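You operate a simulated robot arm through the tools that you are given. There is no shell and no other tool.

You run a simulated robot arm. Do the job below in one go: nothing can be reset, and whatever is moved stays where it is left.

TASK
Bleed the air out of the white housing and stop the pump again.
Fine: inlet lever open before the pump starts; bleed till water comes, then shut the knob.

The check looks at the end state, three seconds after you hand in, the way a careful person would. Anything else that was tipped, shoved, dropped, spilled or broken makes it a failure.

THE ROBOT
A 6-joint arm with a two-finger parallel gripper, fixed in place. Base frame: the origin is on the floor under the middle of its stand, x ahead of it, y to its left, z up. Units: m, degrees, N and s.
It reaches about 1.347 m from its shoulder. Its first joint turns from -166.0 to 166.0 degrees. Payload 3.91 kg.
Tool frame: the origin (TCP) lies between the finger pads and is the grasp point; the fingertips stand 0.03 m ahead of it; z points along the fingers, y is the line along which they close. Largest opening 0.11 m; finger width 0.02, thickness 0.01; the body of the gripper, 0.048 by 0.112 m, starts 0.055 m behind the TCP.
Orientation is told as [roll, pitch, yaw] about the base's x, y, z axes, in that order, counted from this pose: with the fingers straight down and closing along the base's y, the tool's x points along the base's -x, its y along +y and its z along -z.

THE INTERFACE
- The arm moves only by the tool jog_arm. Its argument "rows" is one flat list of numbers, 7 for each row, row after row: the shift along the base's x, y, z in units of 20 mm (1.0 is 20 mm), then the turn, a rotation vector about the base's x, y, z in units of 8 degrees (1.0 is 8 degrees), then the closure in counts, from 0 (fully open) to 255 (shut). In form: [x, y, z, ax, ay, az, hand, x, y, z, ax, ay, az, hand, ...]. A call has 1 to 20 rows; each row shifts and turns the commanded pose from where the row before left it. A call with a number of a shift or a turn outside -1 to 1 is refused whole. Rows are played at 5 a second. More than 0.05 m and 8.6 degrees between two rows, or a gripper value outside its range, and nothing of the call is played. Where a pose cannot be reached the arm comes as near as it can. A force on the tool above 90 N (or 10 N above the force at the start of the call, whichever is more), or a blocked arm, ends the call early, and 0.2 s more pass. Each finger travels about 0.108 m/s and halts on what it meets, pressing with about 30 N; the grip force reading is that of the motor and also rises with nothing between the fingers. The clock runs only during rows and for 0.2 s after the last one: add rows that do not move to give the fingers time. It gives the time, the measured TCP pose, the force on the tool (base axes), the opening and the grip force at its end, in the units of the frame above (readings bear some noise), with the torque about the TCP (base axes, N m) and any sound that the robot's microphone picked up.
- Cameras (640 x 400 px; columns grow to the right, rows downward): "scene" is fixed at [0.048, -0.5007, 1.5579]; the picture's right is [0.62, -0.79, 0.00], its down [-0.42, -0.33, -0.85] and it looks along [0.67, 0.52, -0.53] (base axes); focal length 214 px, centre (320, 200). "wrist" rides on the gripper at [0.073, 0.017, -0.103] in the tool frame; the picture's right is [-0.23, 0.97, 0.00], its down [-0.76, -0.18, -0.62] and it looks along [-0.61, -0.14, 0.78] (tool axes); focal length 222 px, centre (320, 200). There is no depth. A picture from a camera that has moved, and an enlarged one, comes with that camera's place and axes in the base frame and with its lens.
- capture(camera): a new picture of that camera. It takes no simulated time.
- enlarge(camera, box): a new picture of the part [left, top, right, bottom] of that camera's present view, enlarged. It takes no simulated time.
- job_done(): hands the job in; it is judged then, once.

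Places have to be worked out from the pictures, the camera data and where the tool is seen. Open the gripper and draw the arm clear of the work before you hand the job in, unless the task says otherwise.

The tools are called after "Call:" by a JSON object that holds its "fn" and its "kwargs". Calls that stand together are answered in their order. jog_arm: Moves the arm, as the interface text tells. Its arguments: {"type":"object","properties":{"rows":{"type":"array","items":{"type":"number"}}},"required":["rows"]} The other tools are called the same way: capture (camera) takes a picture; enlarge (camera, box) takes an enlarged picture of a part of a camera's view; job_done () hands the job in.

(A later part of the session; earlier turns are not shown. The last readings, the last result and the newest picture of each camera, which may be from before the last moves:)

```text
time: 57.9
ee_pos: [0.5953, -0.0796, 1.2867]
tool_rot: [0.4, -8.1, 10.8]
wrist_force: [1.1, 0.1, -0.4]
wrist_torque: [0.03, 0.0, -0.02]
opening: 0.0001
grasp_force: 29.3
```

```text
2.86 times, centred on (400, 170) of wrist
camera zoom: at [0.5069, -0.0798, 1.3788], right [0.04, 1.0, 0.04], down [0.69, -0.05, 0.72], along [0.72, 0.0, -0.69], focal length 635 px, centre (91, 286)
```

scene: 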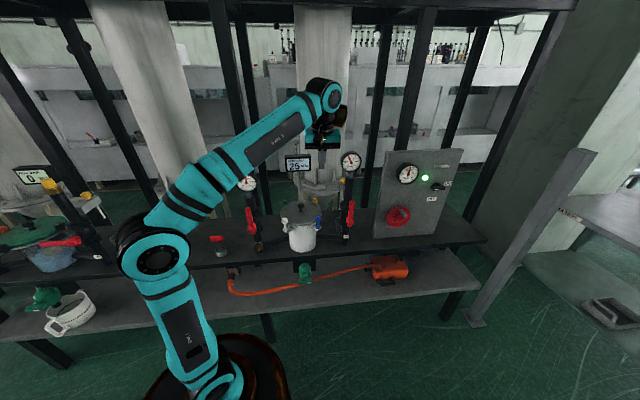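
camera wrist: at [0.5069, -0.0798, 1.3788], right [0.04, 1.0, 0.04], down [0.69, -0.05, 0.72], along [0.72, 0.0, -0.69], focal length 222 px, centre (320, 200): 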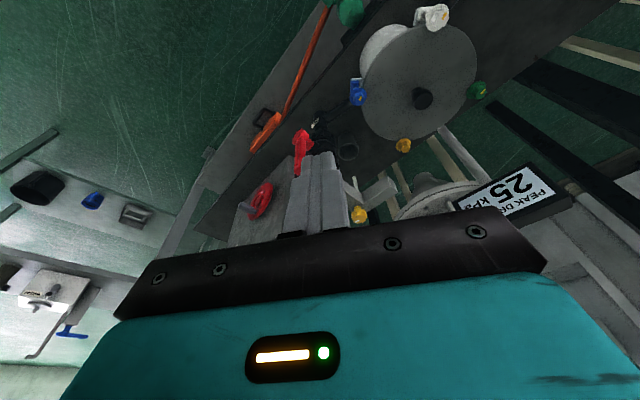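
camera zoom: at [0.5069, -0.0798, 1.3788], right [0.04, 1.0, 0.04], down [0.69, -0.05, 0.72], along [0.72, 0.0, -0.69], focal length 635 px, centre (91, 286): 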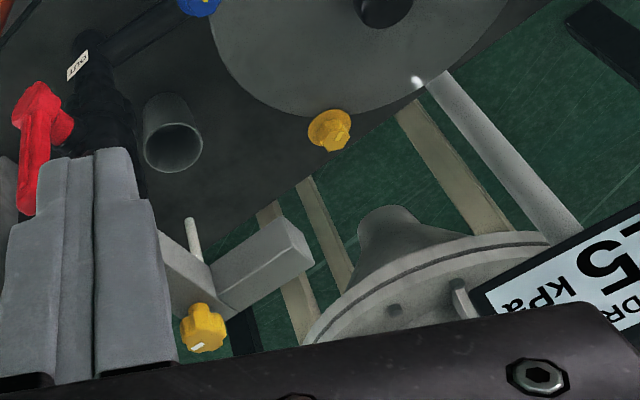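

Several views put the yellow knob at about (0.89, 0.006, 1.06) and the OUT gauge only about 9 cm in front of it. Yaw angles of about 90–210° keep the wrist's attachments away from the gauge. I'll level the tool, lower slightly, and test whether the wrist can swing through that range in free space.

Call:
{"fn": "jog_arm", "kwargs": {"rows": [0, 0, -1, -0.187, 0.982, 0, 255, 0, 0, -1, 0, 0, 1, 255, 0, 0, 0, 0, 0, 1, 255, 0, 0, 0, 0, 0, 1, 255, 0, 0, 0, 0, 0, 1, 255, 0, 0, 0, 0, 0, 1, 255, 0, 0, 0, 0, 0, 1, 255, 0, 0, 0, 0, 0, 1, 255, 0, 0, 0, 0, 0, 1, 255, 0, 0, 0, 0, 0, 1, 255, 0, 0, 0, 0, 0, 1, 255, 0, 0, 0, 0, 0, 1, 255]}}

Call:
{"fn": "capture", "kwargs": {"camera": "scene"}}

Call:
{"fn": "capture", "kwargs": {"camera": "wrist"}}

```text
time: 60.5
ee_pos: [0.5939, -0.0796, 1.2461]
tool_rot: [0.4, 0.0, 98.9]
wrist_force: [-0.3, 0.2, 0.6]
wrist_torque: [-0.02, 0.0, -0.04]
opening: 0.0
grasp_force: 29.8
```

```text
taken
```

scene: 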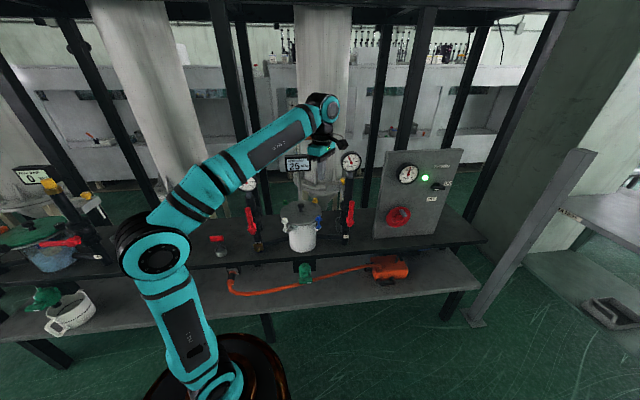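

```text
taken
camera wrist: at [0.5903, -0.1536, 1.3504], right [-1.0, 0.07, 0.01], down [0.06, 0.78, 0.62], along [0.04, 0.62, -0.78], focal length 222 px, centre (320, 200)
```

wrist: 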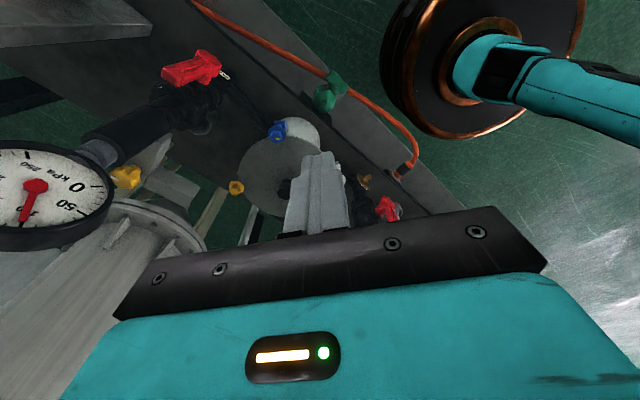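

Wrist-only triangulation now agrees: knob at (0.895, 0.008, 1.062), and gauge face at (0.820, -0.065, 1.208) with radius about 0.042. I'll open the fingers to about 7 cm and move inward on the left side of the gauge at z about 1.20.

Call:
{"fn": "jog_arm", "kwargs": {"rows": [0.7315, 0.682, -0.3, 0, 0, 0, 93, 0.7315, 0.682, -0.3, 0, 0, 0, 93, 0.7315, 0.682, -0.3, 0, 0, 0, 93, 0.7315, 0.682, -0.3, 0, 0, 0, 93, 0.7315, 0.682, -0.3, 0, 0, 0, 93, 0.7315, 0.682, -0.3, 0, 0, 0, 93, 0.7315, 0.682, -0.3, 0, 0, 0, 93, 0.7315, 0.682, 0, 0, 0, 0, 93, 0.7315, 0.682, 0, 0, 0, 0, 93, 0.7315, 0.682, 0, 0, 0, 0, 93]}}

Call:
{"fn": "capture", "kwargs": {"camera": "wrist"}}

Call:
{"fn": "enlarge", "kwargs": {"camera": "scene", "box": [270, 80, 430, 240]}}

```text
time: 62.7
ee_pos: [0.7415, 0.0566, 1.2053]
tool_rot: [0.5, -0.1, 98.9]
wrist_force: [-1.4, -0.2, 1.7]
wrist_torque: [0.03, -0.01, -0.01]
opening: 0.0699
grasp_force: 0.0
```

```text
taken
camera wrist: at [0.7362, -0.0174, 1.3083], right [-1.0, 0.07, 0.01], down [0.06, 0.78, 0.62], along [0.04, 0.62, -0.78], focal length 222 px, centre (320, 200)
```

wrist: 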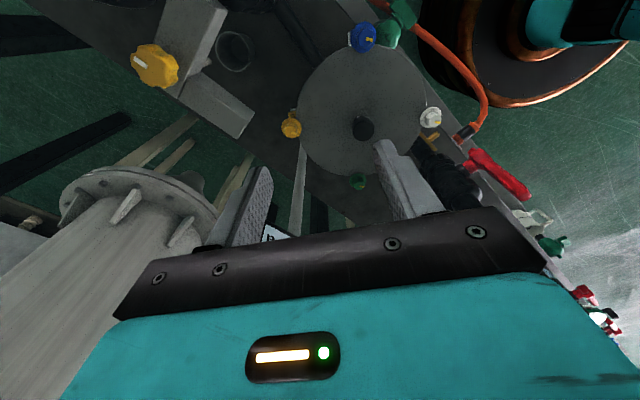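

```text
2.50 times, centred on (350, 160) of scene
camera zoom: at [0.048, -0.5007, 1.5579], right [0.62, -0.79, 0.0], down [-0.42, -0.33, -0.85], along [0.67, 0.52, -0.53], focal length 536 px, centre (245, 300)
```

zoom: 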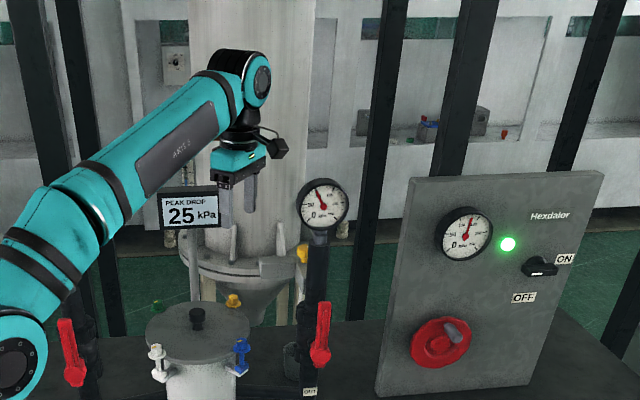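

I have an excellent view of the yellow knob with its white mark, bracket and cup. I'll enlarge it to refine the centre and look at the spout and cup.

Call:
{"fn": "enlarge", "kwargs": {"camera": "wrist", "box": [100, 0, 280, 120]}}

Call:
{"fn": "enlarge", "kwargs": {"camera": "scene", "box": [310, 100, 370, 260]}}

```text
3.33 times, centred on (190, 60) of wrist
camera zoom: at [0.7362, -0.0174, 1.3083], right [-1.0, 0.07, 0.01], down [0.06, 0.78, 0.62], along [0.04, 0.62, -0.78], focal length 740 px, centre (753, 667)
```

zoom: 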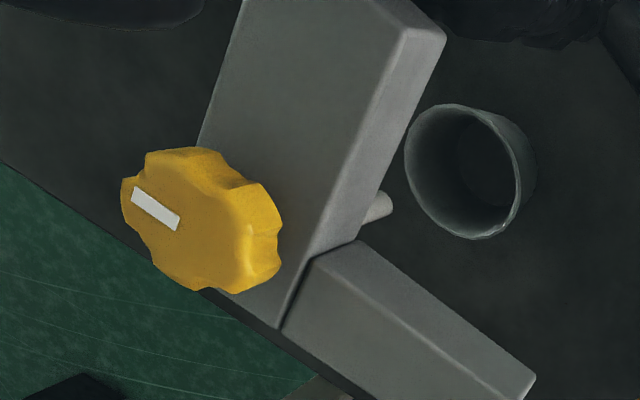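

```text
2.50 times, centred on (340, 180) of scene
camera zoom: at [0.048, -0.5007, 1.5579], right [0.62, -0.79, 0.0], down [-0.42, -0.33, -0.85], along [0.67, 0.52, -0.53], focal length 536 px, centre (270, 250)
```

zoom: 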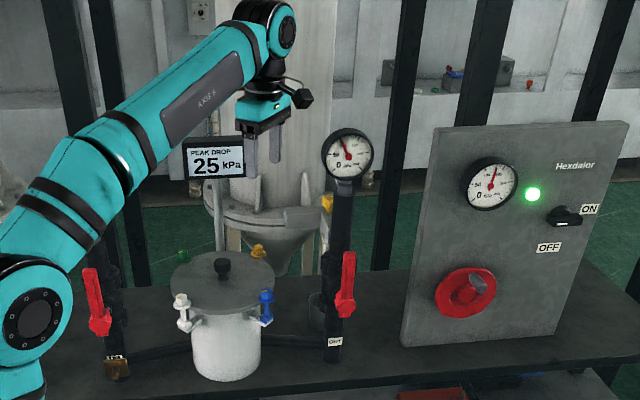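

The knob centre is about (0.894, 0.0035) with its mark at azimuth about -30°, perpendicular to the bracket arm. I'll move in behind the gauge line and then right, to above the knob at z about 1.20.

Call:
{"fn": "jog_arm", "kwargs": {"rows": [0.695, 0.648, 0, 0, 0, 0, 93, 0.695, 0.648, 0, 0, 0, 0, 93, 0.695, 0.648, 0, 0, 0, 0, 93, 0.695, 0.648, 0, 0, 0, 0, 93, 0.61, -0.655, 0, 0, 0, 0, 93, 0.61, -0.655, 0, 0, 0, 0, 93, 0.61, -0.655, 0, 0, 0, 0, 93, 0.61, -0.655, 0, 0, 0, 0, 93]}}

Call:
{"fn": "capture", "kwargs": {"camera": "wrist"}}

Call:
{"fn": "enlarge", "kwargs": {"camera": "scene", "box": [290, 100, 400, 210]}}

```text
time: 64.5
ee_pos: [0.8464, 0.0572, 1.2039]
tool_rot: [0.3, -0.1, 98.9]
wrist_force: [0.3, 0.4, 1.0]
wrist_torque: [-0.01, -0.01, 0.01]
opening: 0.0698
grasp_force: 0.1
```

```text
taken
camera wrist: at [0.8412, -0.0185, 1.3079], right [-1.0, 0.07, 0.01], down [0.06, 0.78, 0.62], along [0.04, 0.62, -0.78], focal length 222 px, centre (320, 200)
```

wrist: 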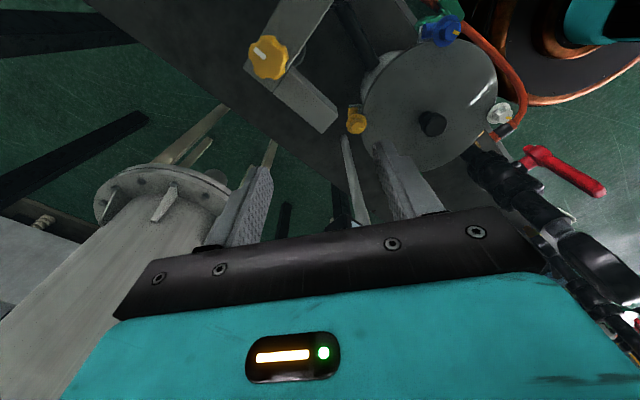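

```text
3.64 times, centred on (345, 155) of scene
camera zoom: at [0.048, -0.5007, 1.5579], right [0.62, -0.79, 0.0], down [-0.42, -0.33, -0.85], along [0.67, 0.52, -0.53], focal length 780 px, centre (229, 364)
```

zoom: 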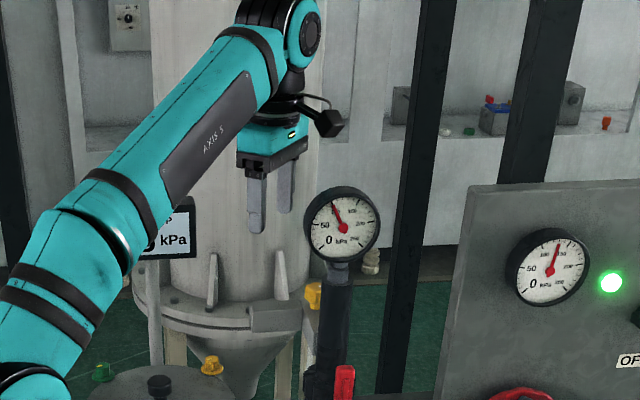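

The knob's refined centre is about (0.890, 0.002) with its top at z about 1.073. I'll move over it and verify before descending.

Call:
{"fn": "jog_arm", "kwargs": {"rows": [0.545, -0.69, 0, 0, 0, 0, 93, 0.545, -0.69, 0, 0, 0, 0, 93, 0.545, -0.69, 0, 0, 0, 0, 93, 0.545, -0.69, 0, 0, 0, 0, 93, 0, 0, -1, 0, 0, 0, 93, 0, 0, -1, 0, 0, 0, 93, 0, 0, 0, 0, 0, 0, 93]}}

Call:
{"fn": "capture", "kwargs": {"camera": "wrist"}}

Call:
{"fn": "enlarge", "kwargs": {"camera": "scene", "box": [310, 120, 390, 200]}}

```text
time: 66.1
ee_pos: [0.8793, -0.0006, 1.1524]
tool_rot: [0.4, -0.1, 99.0]
wrist_force: [1.0, -0.6, 0.8]
wrist_torque: [0.01, -0.02, 0.01]
opening: 0.0698
grasp_force: 0.1
out of reach, approached as far as the arm can: row 3, 4
```

```text
taken
camera wrist: at [0.8754, -0.0748, 1.2556], right [-1.0, 0.07, 0.01], down [0.06, 0.78, 0.62], along [0.04, 0.62, -0.78], focal length 222 px, centre (320, 200)
```

wrist: 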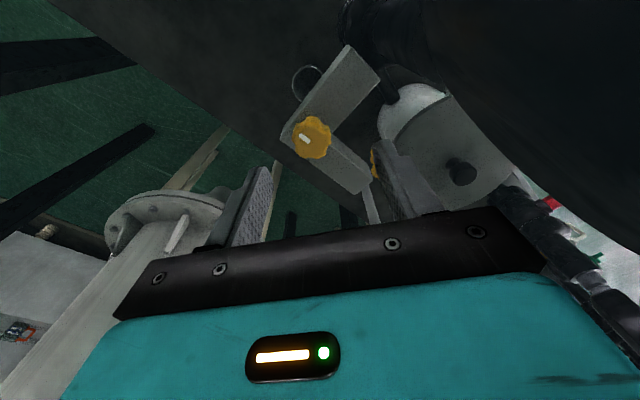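

```text
5.00 times, centred on (350, 160) of scene
camera zoom: at [0.048, -0.5007, 1.5579], right [0.62, -0.79, 0.0], down [-0.42, -0.33, -0.85], along [0.67, 0.52, -0.53], focal length 1072 px, centre (170, 400)
```

zoom: 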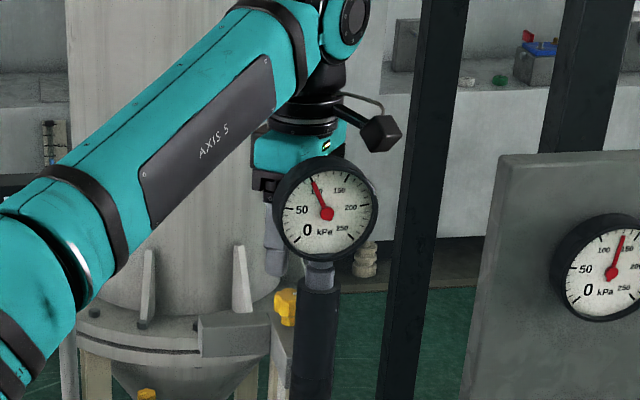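

At this reach the tool sits at z = 1.152, and the camera box is very near the gauge's upper back edge. I'll yaw +16° to swing it away, fine-centre on (0.888, 0.002), and check again before descending.

Call:
{"fn": "jog_arm", "kwargs": {"rows": [0, 0, 0, 0, 0, 1, 93, 0, 0, 0, 0, 0, 1, 93, 0.435, 0.13, -0.2, 0, 0, 0, 93, 0, 0, 0, 0, 0, 0, 93]}}

Call:
{"fn": "capture", "kwargs": {"camera": "wrist"}}

Call:
{"fn": "enlarge", "kwargs": {"camera": "scene", "box": [310, 120, 390, 200]}}

```text
time: 67.1
ee_pos: [0.8883, 0.0029, 1.1482]
tool_rot: [0.4, -0.1, 114.9]
wrist_force: [0.3, -0.2, 0.6]
wrist_torque: [-0.01, 0.01, 0.01]
opening: 0.0698
grasp_force: 0.1
```

```text
taken
camera wrist: at [0.9042, -0.0698, 1.251], right [-0.98, -0.2, 0.01], down [-0.16, 0.77, 0.62], along [-0.13, 0.61, -0.78], focal length 222 px, centre (320, 200)
```

wrist: 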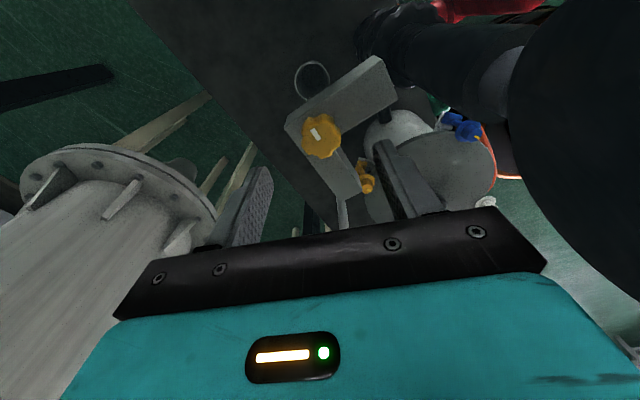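

```text
5.00 times, centred on (350, 160) of scene
camera zoom: at [0.048, -0.5007, 1.5579], right [0.62, -0.79, 0.0], down [-0.42, -0.33, -0.85], along [0.67, 0.52, -0.53], focal length 1072 px, centre (170, 400)
```

zoom: 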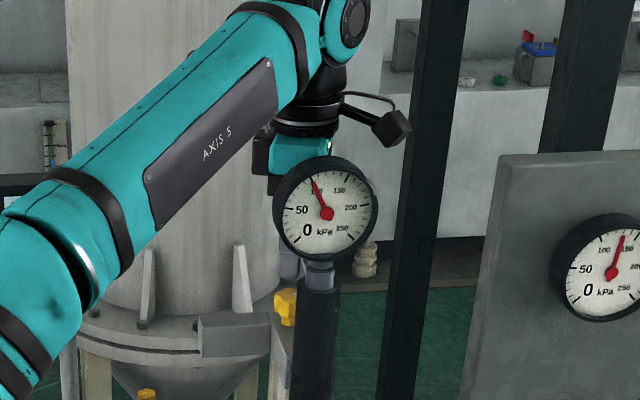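

The knob is centred under the tool axis to within 2 mm, and the camera box is clear to the right of the gauge. I'll descend in small steps to z about 1.10 and check the force.

Call:
{"fn": "jog_arm", "kwargs": {"rows": [-0.05, 0, -0.5, 0, 0, 0, 93, 0, 0, -0.5, 0, 0, 0, 93, 0, 0, -0.5, 0, 0, 0, 93, 0, 0, -0.5, 0, 0, 0, 93, 0, 0, -0.4, 0, 0, 0, 93, 0, 0, 0, 0, 0, 0, 93]}}

Call:
{"fn": "capture", "kwargs": {"camera": "wrist"}}

Call:
{"fn": "enlarge", "kwargs": {"camera": "scene", "box": [310, 120, 390, 200]}}

```text
time: 68.5
ee_pos: [0.8885, 0.004, 1.0982]
tool_rot: [0.5, -0.1, 115.0]
wrist_force: [-0.2, -0.5, 0.2]
wrist_torque: [-0.02, 0.01, -0.03]
opening: 0.0699
grasp_force: 0.1
```

```text
taken
camera wrist: at [0.9034, -0.0694, 1.2025], right [-0.98, -0.2, 0.01], down [-0.16, 0.77, 0.62], along [-0.13, 0.61, -0.78], focal length 222 px, centre (320, 200)
```

wrist: 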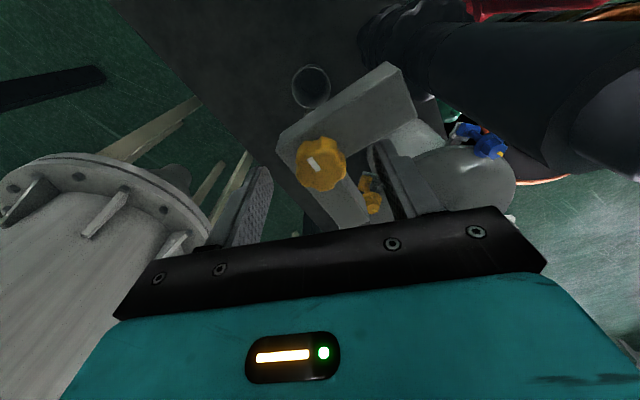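

```text
5.00 times, centred on (350, 160) of scene
camera zoom: at [0.048, -0.5007, 1.5579], right [0.62, -0.79, 0.0], down [-0.42, -0.33, -0.85], along [0.67, 0.52, -0.53], focal length 1072 px, centre (170, 400)
```

zoom: 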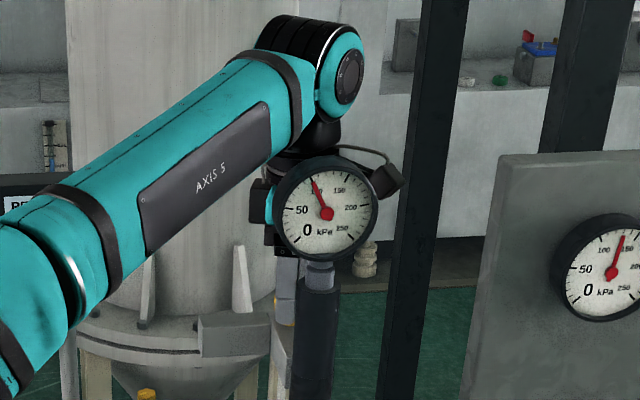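

Still clear and centred. I'll go down the last 2 cm to z about 1.078, then look before gripping.

Call:
{"fn": "jog_arm", "kwargs": {"rows": [-0.05, -0.05, -0.35, 0, 0, 0, 93, 0, 0, -0.35, 0, 0, 0, 93, 0, 0, -0.3, 0, 0, 0, 93, 0, 0, 0, 0, 0, 0, 93]}}

Call:
{"fn": "enlarge", "kwargs": {"camera": "wrist", "box": [220, 80, 440, 240]}}

Call:
{"fn": "enlarge", "kwargs": {"camera": "scene", "box": [310, 120, 390, 200]}}

```text
time: 69.5
ee_pos: [0.8877, 0.0026, 1.0793]
tool_rot: [0.3, -0.2, 114.8]
wrist_force: [0.3, 0.4, 0.3]
wrist_torque: [-0.01, -0.03, -0.04]
opening: 0.0699
grasp_force: 0.0
```

```text
2.50 times, centred on (330, 160) of wrist
camera zoom: at [0.9024, -0.07, 1.183], right [-0.98, -0.2, 0.01], down [-0.16, 0.77, 0.62], along [-0.13, 0.61, -0.78], focal length 555 px, centre (295, 300)
```

zoom: 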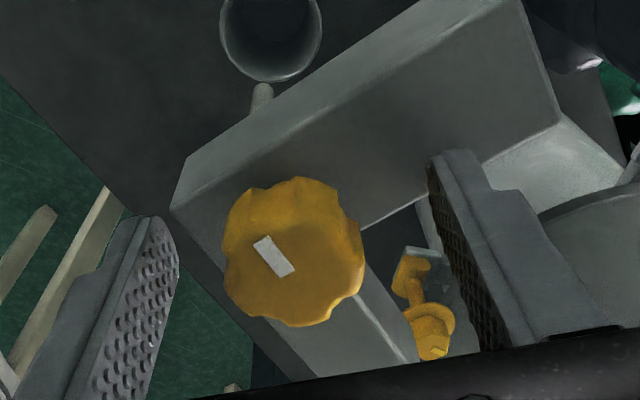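

```text
5.00 times, centred on (350, 160) of scene
camera zoom: at [0.048, -0.5007, 1.5579], right [0.62, -0.79, 0.0], down [-0.42, -0.33, -0.85], along [0.67, 0.52, -0.53], focal length 1072 px, centre (170, 400)
```

zoom: 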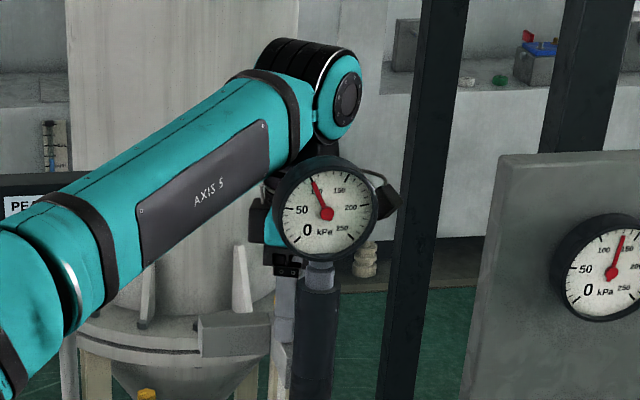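

The knob is between the fingers, and the spout and cup are visible from this camera. I'll close the grip on the knob.

Call:
{"fn": "jog_arm", "kwargs": {"rows": [0, 0, 0, 0, 0, 0, 120, 0, 0, 0, 0, 0, 0, 150, 0, 0, 0, 0, 0, 0, 180, 0, 0, 0, 0, 0, 0, 210, 0, 0, 0, 0, 0, 0, 240, 0, 0, 0, 0, 0, 0, 255, 0, 0, 0, 0, 0, 0, 255]}}

Call:
{"fn": "enlarge", "kwargs": {"camera": "wrist", "box": [220, 80, 440, 240]}}

```text
time: 71.1
ee_pos: [0.8865, 0.0034, 1.0793]
tool_rot: [0.4, -0.1, 114.9]
wrist_force: [22.3, 12.8, 19.4]
wrist_torque: [0.7, -0.45, -0.01]
opening: 0.0335
grasp_force: 44.6
```

```text
2.50 times, centred on (330, 160) of wrist
camera zoom: at [0.903, -0.0696, 1.1826], right [-0.98, -0.2, 0.01], down [-0.16, 0.77, 0.62], along [-0.13, 0.61, -0.78], focal length 555 px, centre (295, 300)
```

zoom: 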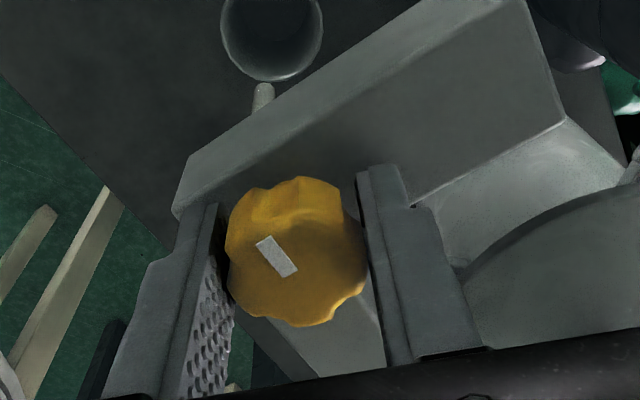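

The knob is gripped at 33.5 mm opening with about 25 N of lateral load. I'll relieve that by about 1 mm and test a small counter-clockwise turn (8°), watching the torque about z.

Call:
{"fn": "jog_arm", "kwargs": {"rows": [0.045, 0.02, 0.03, 0, 0, 0, 255, 0, 0, 0, 0, 0, 0.5, 255, 0, 0, 0, 0, 0, 0.5, 255, 0, 0, 0, 0, 0, 0, 255]}}

Call:
{"fn": "enlarge", "kwargs": {"camera": "wrist", "box": [220, 80, 440, 240]}}

```text
time: 72.1
ee_pos: [0.8868, 0.0024, 1.0787]
tool_rot: [0.5, -0.1, 123.0]
wrist_force: [-3.4, 10.9, -4.8]
wrist_torque: [0.19, -0.36, -0.01]
opening: 0.0339
grasp_force: 45.2
```

```text
2.50 times, centred on (330, 160) of wrist
camera zoom: at [0.9133, -0.0666, 1.1825], right [-0.94, -0.34, 0.01], down [-0.26, 0.74, 0.62], along [-0.22, 0.58, -0.78], focal length 555 px, centre (295, 300)
```

zoom: 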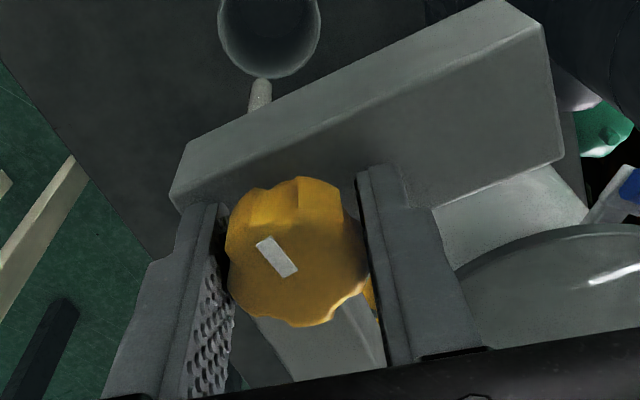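

The knob turns freely counter-clockwise with the fingers. I'll continue in small steps, listening for air and watching the spout.

Call:
{"fn": "jog_arm", "kwargs": {"rows": [0, 0, 0, 0, 0, 0.5, 255, 0, 0, 0, 0, 0, 0.5, 255, 0, 0, 0, 0, 0, 0.5, 255, 0, 0, 0, 0, 0, 0.5, 255, 0, 0, 0, 0, 0, 0, 255]}}

Call:
{"fn": "enlarge", "kwargs": {"camera": "wrist", "box": [220, 80, 440, 240]}}

Call:
{"fn": "enlarge", "kwargs": {"camera": "scene", "box": [270, 130, 430, 250]}}

```text
time: 73.3
ee_pos: [0.8879, 0.0036, 1.0795]
tool_rot: [0.5, -0.1, 139.0]
wrist_force: [-7.9, 10.4, -19.3]
wrist_torque: [0.21, -0.75, 0.04]
opening: 0.0332
grasp_force: 44.4
```

```text
2.50 times, centred on (330, 160) of wrist
camera zoom: at [0.9316, -0.0567, 1.1825], right [-0.81, -0.59, 0.01], down [-0.45, 0.64, 0.62], along [-0.37, 0.5, -0.78], focal length 555 px, centre (295, 300)
```

zoom: 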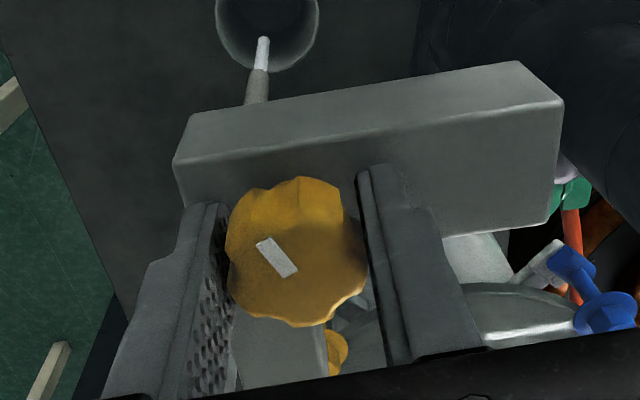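

```text
3.33 times, centred on (350, 190) of scene
camera zoom: at [0.048, -0.5007, 1.5579], right [0.62, -0.79, 0.0], down [-0.42, -0.33, -0.85], along [0.67, 0.52, -0.53], focal length 715 px, centre (220, 233)
```

zoom: 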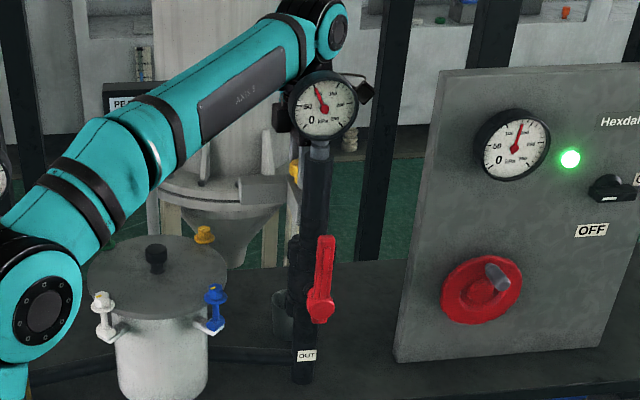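

Something white now shows at the spout's end. I'll look closer.

Call:
{"fn": "enlarge", "kwargs": {"camera": "wrist", "box": [280, 75, 350, 130]}}

Call:
{"fn": "enlarge", "kwargs": {"camera": "scene", "box": [325, 185, 365, 235]}}

```text
7.27 times, centred on (315, 102) of wrist
camera zoom: at [0.9316, -0.0567, 1.1825], right [-0.81, -0.59, 0.01], down [-0.45, 0.64, 0.62], along [-0.37, 0.5, -0.78], focal length 1615 px, centre (356, 909)
```

zoom: 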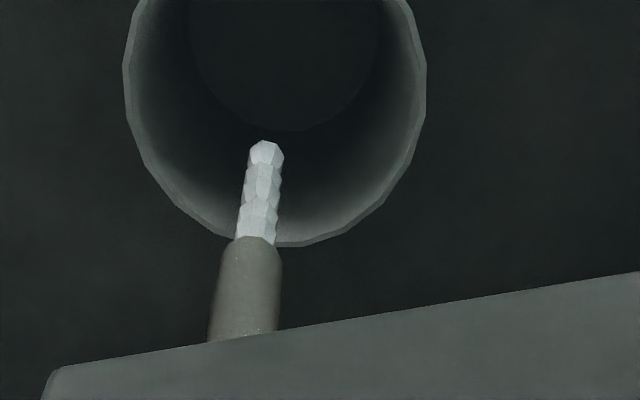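

```text
8.00 times, centred on (345, 210) of scene
camera zoom: at [0.048, -0.5007, 1.5579], right [0.62, -0.79, 0.0], down [-0.42, -0.33, -0.85], along [0.67, 0.52, -0.53], focal length 1716 px, centre (120, 120)
```

zoom: 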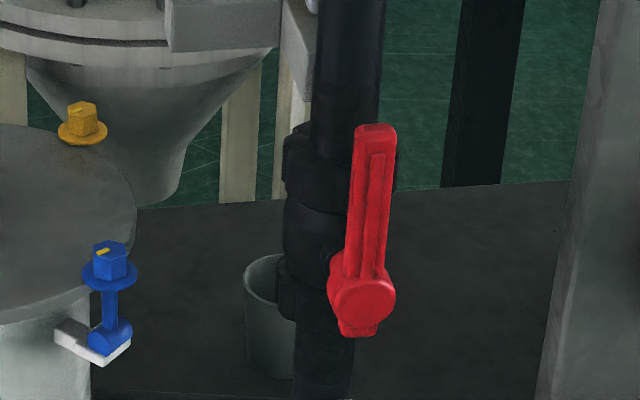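

Air is hissing out as a short white jet, so the bleed is open. I'll hold here and watch in short intervals for it to turn to water.

Call:
{"fn": "jog_arm", "kwargs": {"rows": [0, 0, 0, 0, 0, 0, 255, 0, 0, 0, 0, 0, 0, 255, 0, 0, 0, 0, 0, 0, 255]}}

Call:
{"fn": "enlarge", "kwargs": {"camera": "wrist", "box": [280, 75, 350, 130]}}

```text
time: 74.1
ee_pos: [0.8872, 0.0043, 1.0783]
tool_rot: [0.5, -0.1, 138.8]
wrist_force: [-8.1, 10.4, -24.1]
wrist_torque: [0.57, -0.3, 0.01]
opening: 0.0335
grasp_force: 44.8
```

```text
7.27 times, centred on (315, 102) of wrist
camera zoom: at [0.9316, -0.0568, 1.1825], right [-0.81, -0.58, 0.01], down [-0.45, 0.64, 0.62], along [-0.37, 0.5, -0.78], focal length 1615 px, centre (356, 909)
```

zoom: 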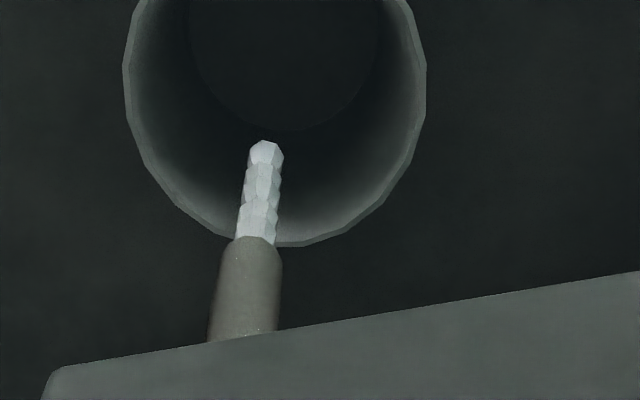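

It's still air only and the cup is empty. I'll keep waiting in short steps.

Call:
{"fn": "jog_arm", "kwargs": {"rows": [0, 0, 0, 0, 0, 0, 255, 0, 0, 0, 0, 0, 0, 255, 0, 0, 0, 0, 0, 0, 255, 0, 0, 0, 0, 0, 0, 255, 0, 0, 0, 0, 0, 0, 255]}}

Call:
{"fn": "enlarge", "kwargs": {"camera": "wrist", "box": [280, 75, 350, 130]}}

```text
time: 75.3
ee_pos: [0.8883, 0.0037, 1.0792]
tool_rot: [0.5, -0.1, 139.0]
wrist_force: [-10.8, 11.0, -28.9]
wrist_torque: [0.66, -0.31, -0.02]
opening: 0.0334
grasp_force: 44.8
```

```text
7.27 times, centred on (315, 102) of wrist
camera zoom: at [0.9316, -0.0568, 1.1826], right [-0.81, -0.58, 0.01], down [-0.45, 0.64, 0.62], along [-0.37, 0.5, -0.78], focal length 1615 px, centre (356, 909)
```

zoom: 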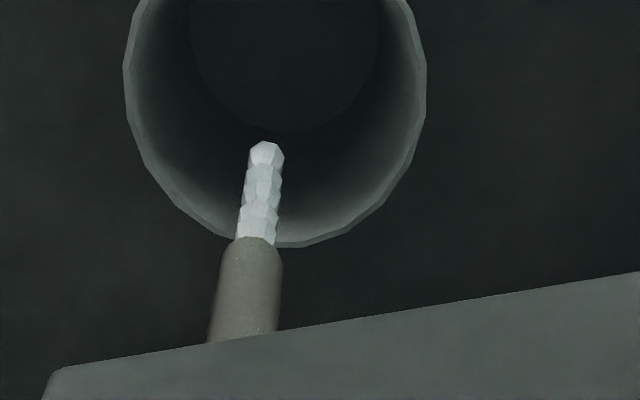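

Still air. I'll wait 2 s at a time.

Call:
{"fn": "jog_arm", "kwargs": {"rows": [0, 0, 0, 0, 0, 0, 255, 0, 0, 0, 0, 0, 0, 255, 0, 0, 0, 0, 0, 0, 255, 0, 0, 0, 0, 0, 0, 255, 0, 0, 0, 0, 0, 0, 255, 0, 0, 0, 0, 0, 0, 255, 0, 0, 0, 0, 0, 0, 255, 0, 0, 0, 0, 0, 0, 255]}}

Call:
{"fn": "enlarge", "kwargs": {"camera": "wrist", "box": [280, 75, 350, 130]}}

```text
time: 77.1
ee_pos: [0.8877, 0.0036, 1.079]
tool_rot: [0.4, -0.1, 139.0]
wrist_force: [-8.5, 9.5, -27.3]
wrist_torque: [0.66, -0.22, 0.01]
opening: 0.0332
grasp_force: 44.8
```

```text
7.27 times, centred on (315, 102) of wrist
camera zoom: at [0.9316, -0.0569, 1.1827], right [-0.81, -0.58, 0.01], down [-0.45, 0.64, 0.62], along [-0.37, 0.5, -0.78], focal length 1615 px, centre (356, 909)
```

zoom: 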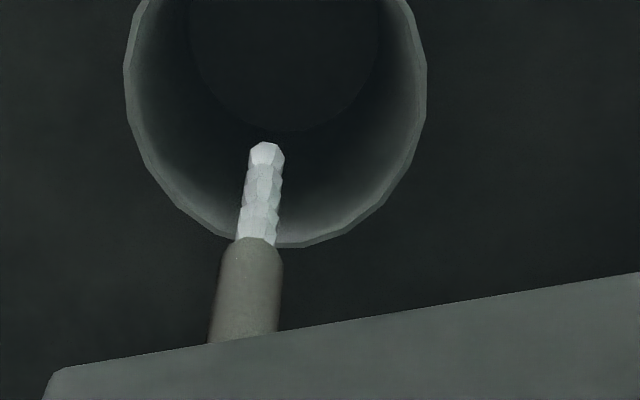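

Still air. I'll continue waiting.

Call:
{"fn": "jog_arm", "kwargs": {"rows": [0, 0, 0, 0, 0, 0, 255, 0, 0, 0, 0, 0, 0, 255, 0, 0, 0, 0, 0, 0, 255, 0, 0, 0, 0, 0, 0, 255, 0, 0, 0, 0, 0, 0, 255, 0, 0, 0, 0, 0, 0, 255, 0, 0, 0, 0, 0, 0, 255, 0, 0, 0, 0, 0, 0, 255, 0, 0, 0, 0, 0, 0, 255, 0, 0, 0, 0, 0, 0, 255]}}

Call:
{"fn": "enlarge", "kwargs": {"camera": "wrist", "box": [280, 75, 350, 130]}}

```text
time: 79.3
ee_pos: [0.8869, 0.0035, 1.0804]
tool_rot: [0.4, -0.1, 138.8]
wrist_force: [-5.1, 10.4, -23.1]
wrist_torque: [0.55, -0.24, -0.01]
opening: 0.0335
grasp_force: 45.1
```

```text
7.27 times, centred on (315, 102) of wrist
camera zoom: at [0.9316, -0.0569, 1.1828], right [-0.81, -0.58, 0.01], down [-0.45, 0.64, 0.62], along [-0.37, 0.5, -0.78], focal length 1615 px, centre (356, 909)
```

zoom: 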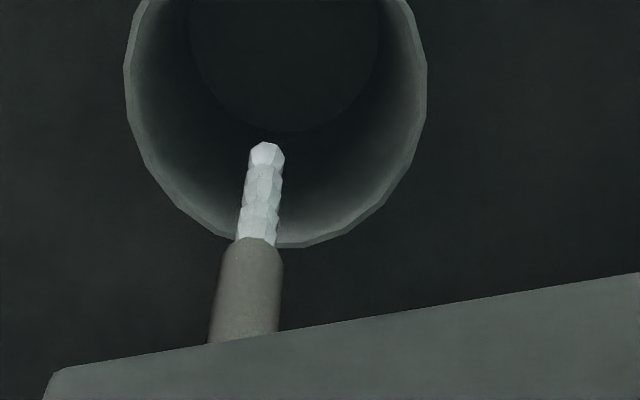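

There have been six seconds of air at this small opening. I'll open another 16° to speed it up and look again.

Call:
{"fn": "jog_arm", "kwargs": {"rows": [0, 0, -0.02, 0, 0, 0.5, 255, 0, 0, -0.02, 0, 0, 0.5, 255, 0, 0, 0, 0, 0, 0.5, 255, 0, 0, 0, 0, 0, 0.5, 255, 0, 0, 0, 0, 0, 0, 255]}}

Call:
{"fn": "capture", "kwargs": {"camera": "wrist"}}

Call:
{"fn": "enlarge", "kwargs": {"camera": "scene", "box": [270, 130, 430, 250]}}

```text
time: 80.5
ee_pos: [0.8879, 0.0024, 1.0791]
tool_rot: [0.4, -0.1, 155.0]
wrist_force: [-2.5, 10.5, -10.6]
wrist_torque: [0.76, 0.07, 0.02]
opening: 0.0335
grasp_force: 45.3
```

```text
taken
camera wrist: at [0.9464, -0.0423, 1.1828], right [-0.62, -0.79, 0.01], down [-0.61, 0.49, 0.62], along [-0.49, 0.38, -0.78], focal length 222 px, centre (320, 200)
```

wrist: 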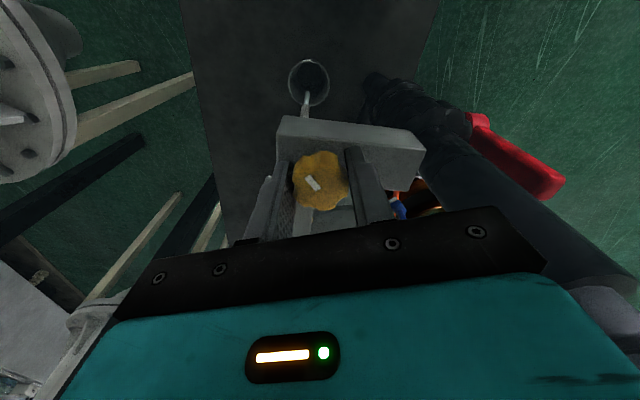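

```text
3.33 times, centred on (350, 190) of scene
camera zoom: at [0.048, -0.5007, 1.5579], right [0.62, -0.79, 0.0], down [-0.42, -0.33, -0.85], along [0.67, 0.52, -0.53], focal length 715 px, centre (220, 233)
```

zoom: 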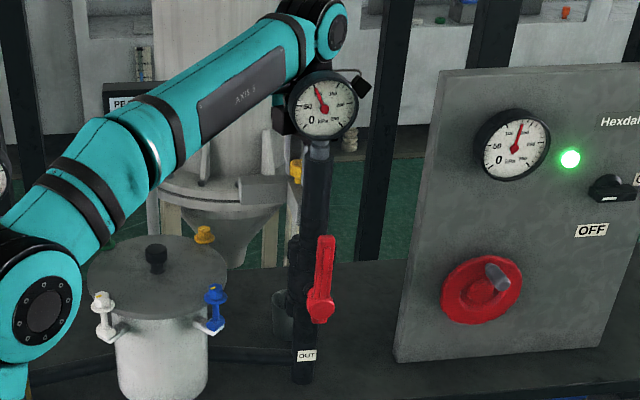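

The knob has turned about 40° in total. I'll zoom on the spout and cup from here.

Call:
{"fn": "enlarge", "kwargs": {"camera": "wrist", "box": [275, 50, 345, 125]}}

Call:
{"fn": "jog_arm", "kwargs": {"rows": [0, 0, 0, 0, 0, 0, 255, 0, 0, 0, 0, 0, 0, 255, 0, 0, 0, 0, 0, 0, 255, 0, 0, 0, 0, 0, 0, 255]}}

Call:
{"fn": "enlarge", "kwargs": {"camera": "wrist", "box": [275, 50, 345, 125]}}

```text
5.33 times, centred on (310, 88) of wrist
camera zoom: at [0.9464, -0.0423, 1.1828], right [-0.62, -0.79, 0.01], down [-0.61, 0.49, 0.62], along [-0.49, 0.38, -0.78], focal length 1185 px, centre (373, 800)
```

zoom: 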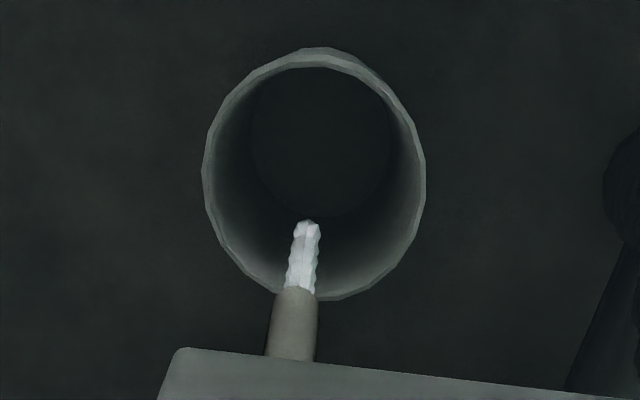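

```text
time: 81.5
ee_pos: [0.8879, 0.0031, 1.0804]
tool_rot: [0.4, -0.1, 154.9]
wrist_force: [2.1, 9.6, -6.4]
wrist_torque: [0.38, -0.38, -0.02]
opening: 0.0337
grasp_force: 44.3
```

```text
5.33 times, centred on (310, 88) of wrist
camera zoom: at [0.9464, -0.0423, 1.1828], right [-0.62, -0.79, 0.01], down [-0.61, 0.49, 0.62], along [-0.49, 0.38, -0.78], focal length 1185 px, centre (373, 800)
```

zoom: 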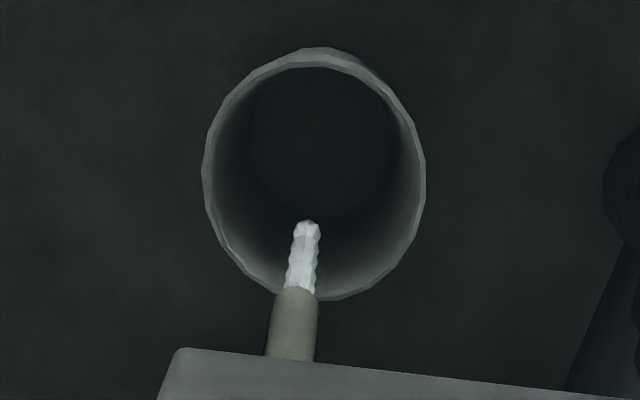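

It's still a short white air jet and the cup is dry. I'll wait in 2 s steps.

Call:
{"fn": "jog_arm", "kwargs": {"rows": [0, 0, 0, 0, 0, 0, 255, 0, 0, 0, 0, 0, 0, 255, 0, 0, 0, 0, 0, 0, 255, 0, 0, 0, 0, 0, 0, 255, 0, 0, 0, 0, 0, 0, 255, 0, 0, 0, 0, 0, 0, 255, 0, 0, 0, 0, 0, 0, 255, 0, 0, 0, 0, 0, 0, 255]}}

Call:
{"fn": "enlarge", "kwargs": {"camera": "wrist", "box": [275, 50, 345, 125]}}

```text
time: 83.3
ee_pos: [0.8889, 0.0038, 1.0791]
tool_rot: [0.5, -0.1, 155.0]
wrist_force: [9.7, 11.7, 3.9]
wrist_torque: [0.54, -0.21, -0.01]
opening: 0.0337
grasp_force: 45.4
```

```text
5.33 times, centred on (310, 88) of wrist
camera zoom: at [0.9464, -0.0423, 1.1828], right [-0.62, -0.79, 0.01], down [-0.61, 0.49, 0.62], along [-0.49, 0.38, -0.78], focal length 1185 px, centre (373, 800)
```

zoom: 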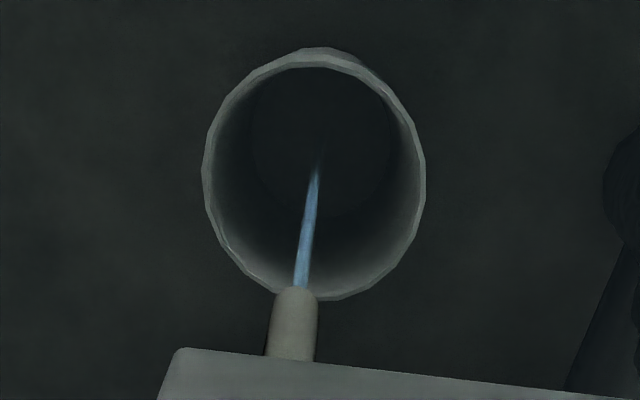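

Clear blue water is running now, so I'm closing at once: turning the knob clockwise by the full 40°.

Call:
{"fn": "jog_arm", "kwargs": {"rows": [0, 0, 0, 0, 0, -1, 255, 0, 0, 0, 0, 0, -1, 255, 0, 0, 0, 0, 0, -1, 255, 0, 0, 0, 0, 0, -1, 255, 0, 0, 0, 0, 0, -1, 255]}}

Call:
{"fn": "enlarge", "kwargs": {"camera": "wrist", "box": [220, 60, 440, 220]}}

```text
time: 84.5
ee_pos: [0.8891, 0.0035, 1.0789]
tool_rot: [0.5, -0.1, 114.8]
wrist_force: [2.1, 3.5, -3.8]
wrist_torque: [0.57, -0.11, -0.01]
opening: 0.0337
grasp_force: 45.5
```

```text
2.50 times, centred on (330, 140) of wrist
camera zoom: at [0.9032, -0.0698, 1.1829], right [-0.98, -0.2, 0.01], down [-0.15, 0.77, 0.62], along [-0.13, 0.61, -0.78], focal length 555 px, centre (295, 350)
```

zoom: 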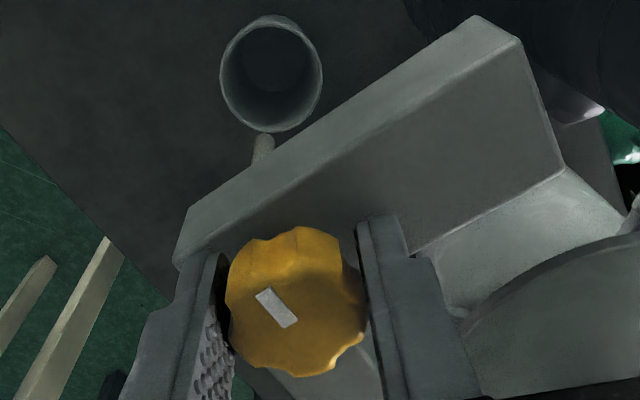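

The stream has stopped and the mark is back where it started. I'll nudge 4° further clockwise to feel whether it is firmly against its shut stop.

Call:
{"fn": "jog_arm", "kwargs": {"rows": [0, 0, 0, 0, 0, -0.25, 255, 0, 0, 0, 0, 0, -0.25, 255, 0, 0, 0, 0, 0, 0, 255]}}

Call:
{"fn": "enlarge", "kwargs": {"camera": "wrist", "box": [220, 60, 440, 220]}}

Call:
{"fn": "enlarge", "kwargs": {"camera": "wrist", "box": [280, 60, 350, 130]}}

```text
time: 85.3
ee_pos: [0.8876, 0.0039, 1.0787]
tool_rot: [0.4, 0.0, 110.9]
wrist_force: [6.5, 4.8, -0.5]
wrist_torque: [0.52, -0.45, 0.14]
opening: 0.0329
grasp_force: 45.0
```

```text
2.50 times, centred on (330, 140) of wrist
camera zoom: at [0.898, -0.0705, 1.1828], right [-0.99, -0.13, 0.01], down [-0.1, 0.78, 0.62], along [-0.09, 0.62, -0.78], focal length 555 px, centre (295, 350)
```

zoom: 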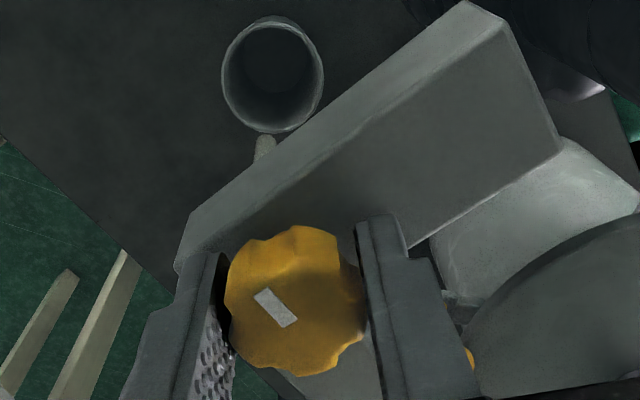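

```text
5.71 times, centred on (315, 95) of wrist
camera zoom: at [0.898, -0.0705, 1.1828], right [-0.99, -0.13, 0.01], down [-0.1, 0.78, 0.62], along [-0.09, 0.62, -0.78], focal length 1269 px, centre (349, 800)
```

zoom: 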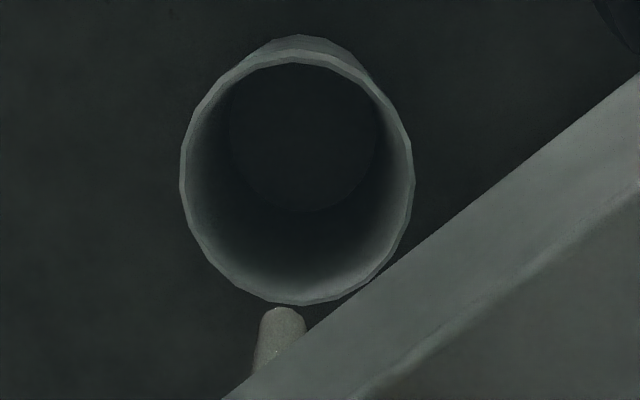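

The stop resists, so the knob is shut and the spout is dry. I'll release, lift straight up, then retrace the path left, out from behind the gauge.

Call:
{"fn": "jog_arm", "kwargs": {"rows": [0, 0, 0, 0, 0, 0, 180, 0, 0, 0, 0, 0, 0, 93, 0, 0, 0, 0, 0, 0, 93, 0, 0, 0, 0, 0, 0, 93, 0, 0, 0.9, 0, 0, 0, 93, 0, 0, 0.9, 0, 0, 0, 93, 0, 0, 0.9, 0, 0, 0, 93, 0, 0, 0.8, 0, 0, 0, 93]}}

Call:
{"fn": "enlarge", "kwargs": {"camera": "wrist", "box": [220, 60, 440, 220]}}

Call:
{"fn": "enlarge", "kwargs": {"camera": "scene", "box": [270, 110, 430, 230]}}

```text
time: 87.1
ee_pos: [0.8862, 0.002, 1.1494]
tool_rot: [0.4, -0.1, 110.9]
wrist_force: [0.1, -0.3, 0.4]
wrist_torque: [0.02, 0.0, 0.01]
opening: 0.0699
grasp_force: 0.0
```

```text
2.50 times, centred on (330, 140) of wrist
camera zoom: at [0.8974, -0.071, 1.2526], right [-0.99, -0.14, 0.01], down [-0.1, 0.78, 0.62], along [-0.09, 0.62, -0.78], focal length 555 px, centre (295, 350)
```

zoom: 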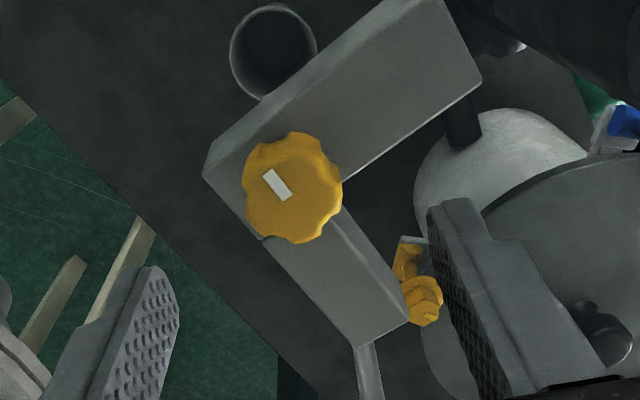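

```text
3.33 times, centred on (350, 170) of scene
camera zoom: at [0.048, -0.5007, 1.5579], right [0.62, -0.79, 0.0], down [-0.42, -0.33, -0.85], along [0.67, 0.52, -0.53], focal length 715 px, centre (220, 300)
```

zoom: 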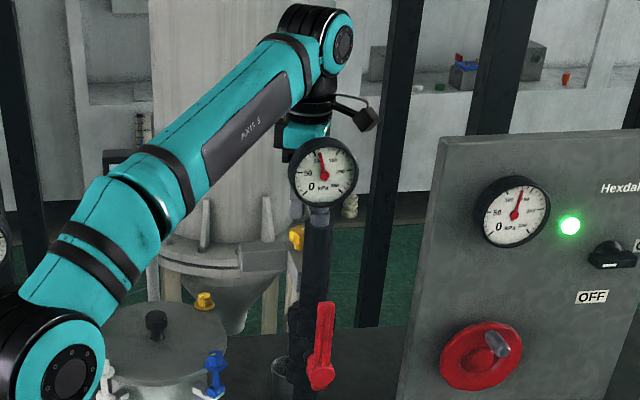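

The knob is released at its shut position. I'll retrace left and outward to the front of the bench.

Call:
{"fn": "jog_arm", "kwargs": {"rows": [-0.545, 0.69, 0.5, 0, 0, 0, 93, -0.545, 0.69, 0.6, 0, 0, 0, 93, -0.545, 0.69, 0.7, 0, 0, 0, 93, -0.545, 0.69, 0.7, 0, 0, 0, 93, -0.61, 0.655, 0.1, 0, 0, 0, 93, -0.61, 0.655, 0.1, 0, 0, 0, 93, -0.61, 0.655, 0, 0, 0, 0, 93, -0.61, 0.655, 0, 0, 0, 0, 93]}}

Call:
{"fn": "capture", "kwargs": {"camera": "wrist"}}

```text
time: 88.9
ee_pos: [0.7954, 0.1103, 1.2034]
tool_rot: [0.3, 0.0, 110.8]
wrist_force: [0.1, -0.8, 0.4]
wrist_torque: [0.01, 0.0, -0.02]
opening: 0.0703
grasp_force: 0.1
```

```text
taken
camera wrist: at [0.8056, 0.0364, 1.3067], right [-0.99, -0.13, 0.01], down [-0.1, 0.78, 0.62], along [-0.09, 0.62, -0.78], focal length 222 px, centre (320, 200)
```

wrist: 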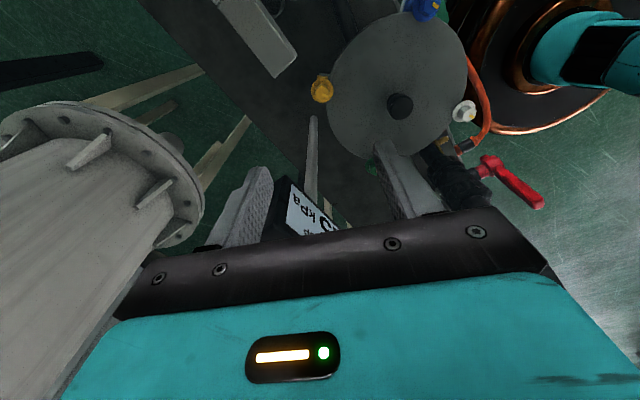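

The arm is clear of the gauge on the left. I'll move outward 24 cm, then yaw back toward 43° while starting right toward the panel.

Call:
{"fn": "jog_arm", "kwargs": {"rows": [-0.7315, -0.682, 0, 0, 0, 0, 93, -0.7315, -0.682, 0, 0, 0, 0, 93, -0.7315, -0.682, 0, 0, 0, 0, 93, -0.7315, -0.682, 0, 0, 0, 0, 93, -0.7315, -0.682, 0, 0, 0, 0, 93, -0.7315, -0.682, 0, 0, 0, 0, 93, -0.7315, -0.682, 0, 0, 0, 0, 93, -0.7315, -0.682, 0, 0, 0, 0, 93, -0.7315, -0.682, 0, 0, 0, 0, 93, -0.7315, -0.682, 0, 0, 0, 0, 93, -0.7315, -0.682, 0, 0, 0, 0, 93, -0.7315, -0.682, 0, 0, 0, 0, 93, -0.7315, -0.682, 0, 0, 0, -1, 110, -0.7315, -0.682, 0, 0, 0, -1, 110, 0, 0, 0, 0, 0, -1, 110, 0, 0, 0, 0, 0, -1, 110, 0, 0, 0, 0, 0, -1, 110, 0, 0, 0, 0, 0, -1, 110, 0, 0, 0, 0, 0, -1, 110, 0, 0, 0, 0, 0, -1, 110]}}

Call:
{"fn": "capture", "kwargs": {"camera": "scene"}}

```text
time: 93.1
ee_pos: [0.5904, -0.0803, 1.2033]
tool_rot: [0.4, 0.1, 46.8]
wrist_force: [0.1, -1.0, -0.2]
wrist_torque: [-0.01, 0.01, 0.02]
opening: 0.0626
grasp_force: 0.1
```

```text
taken
```

scene: 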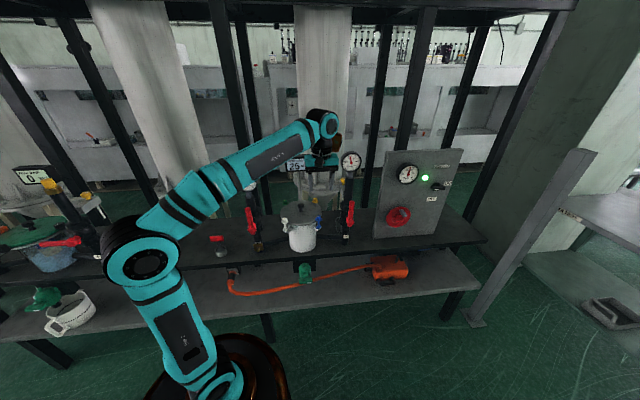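

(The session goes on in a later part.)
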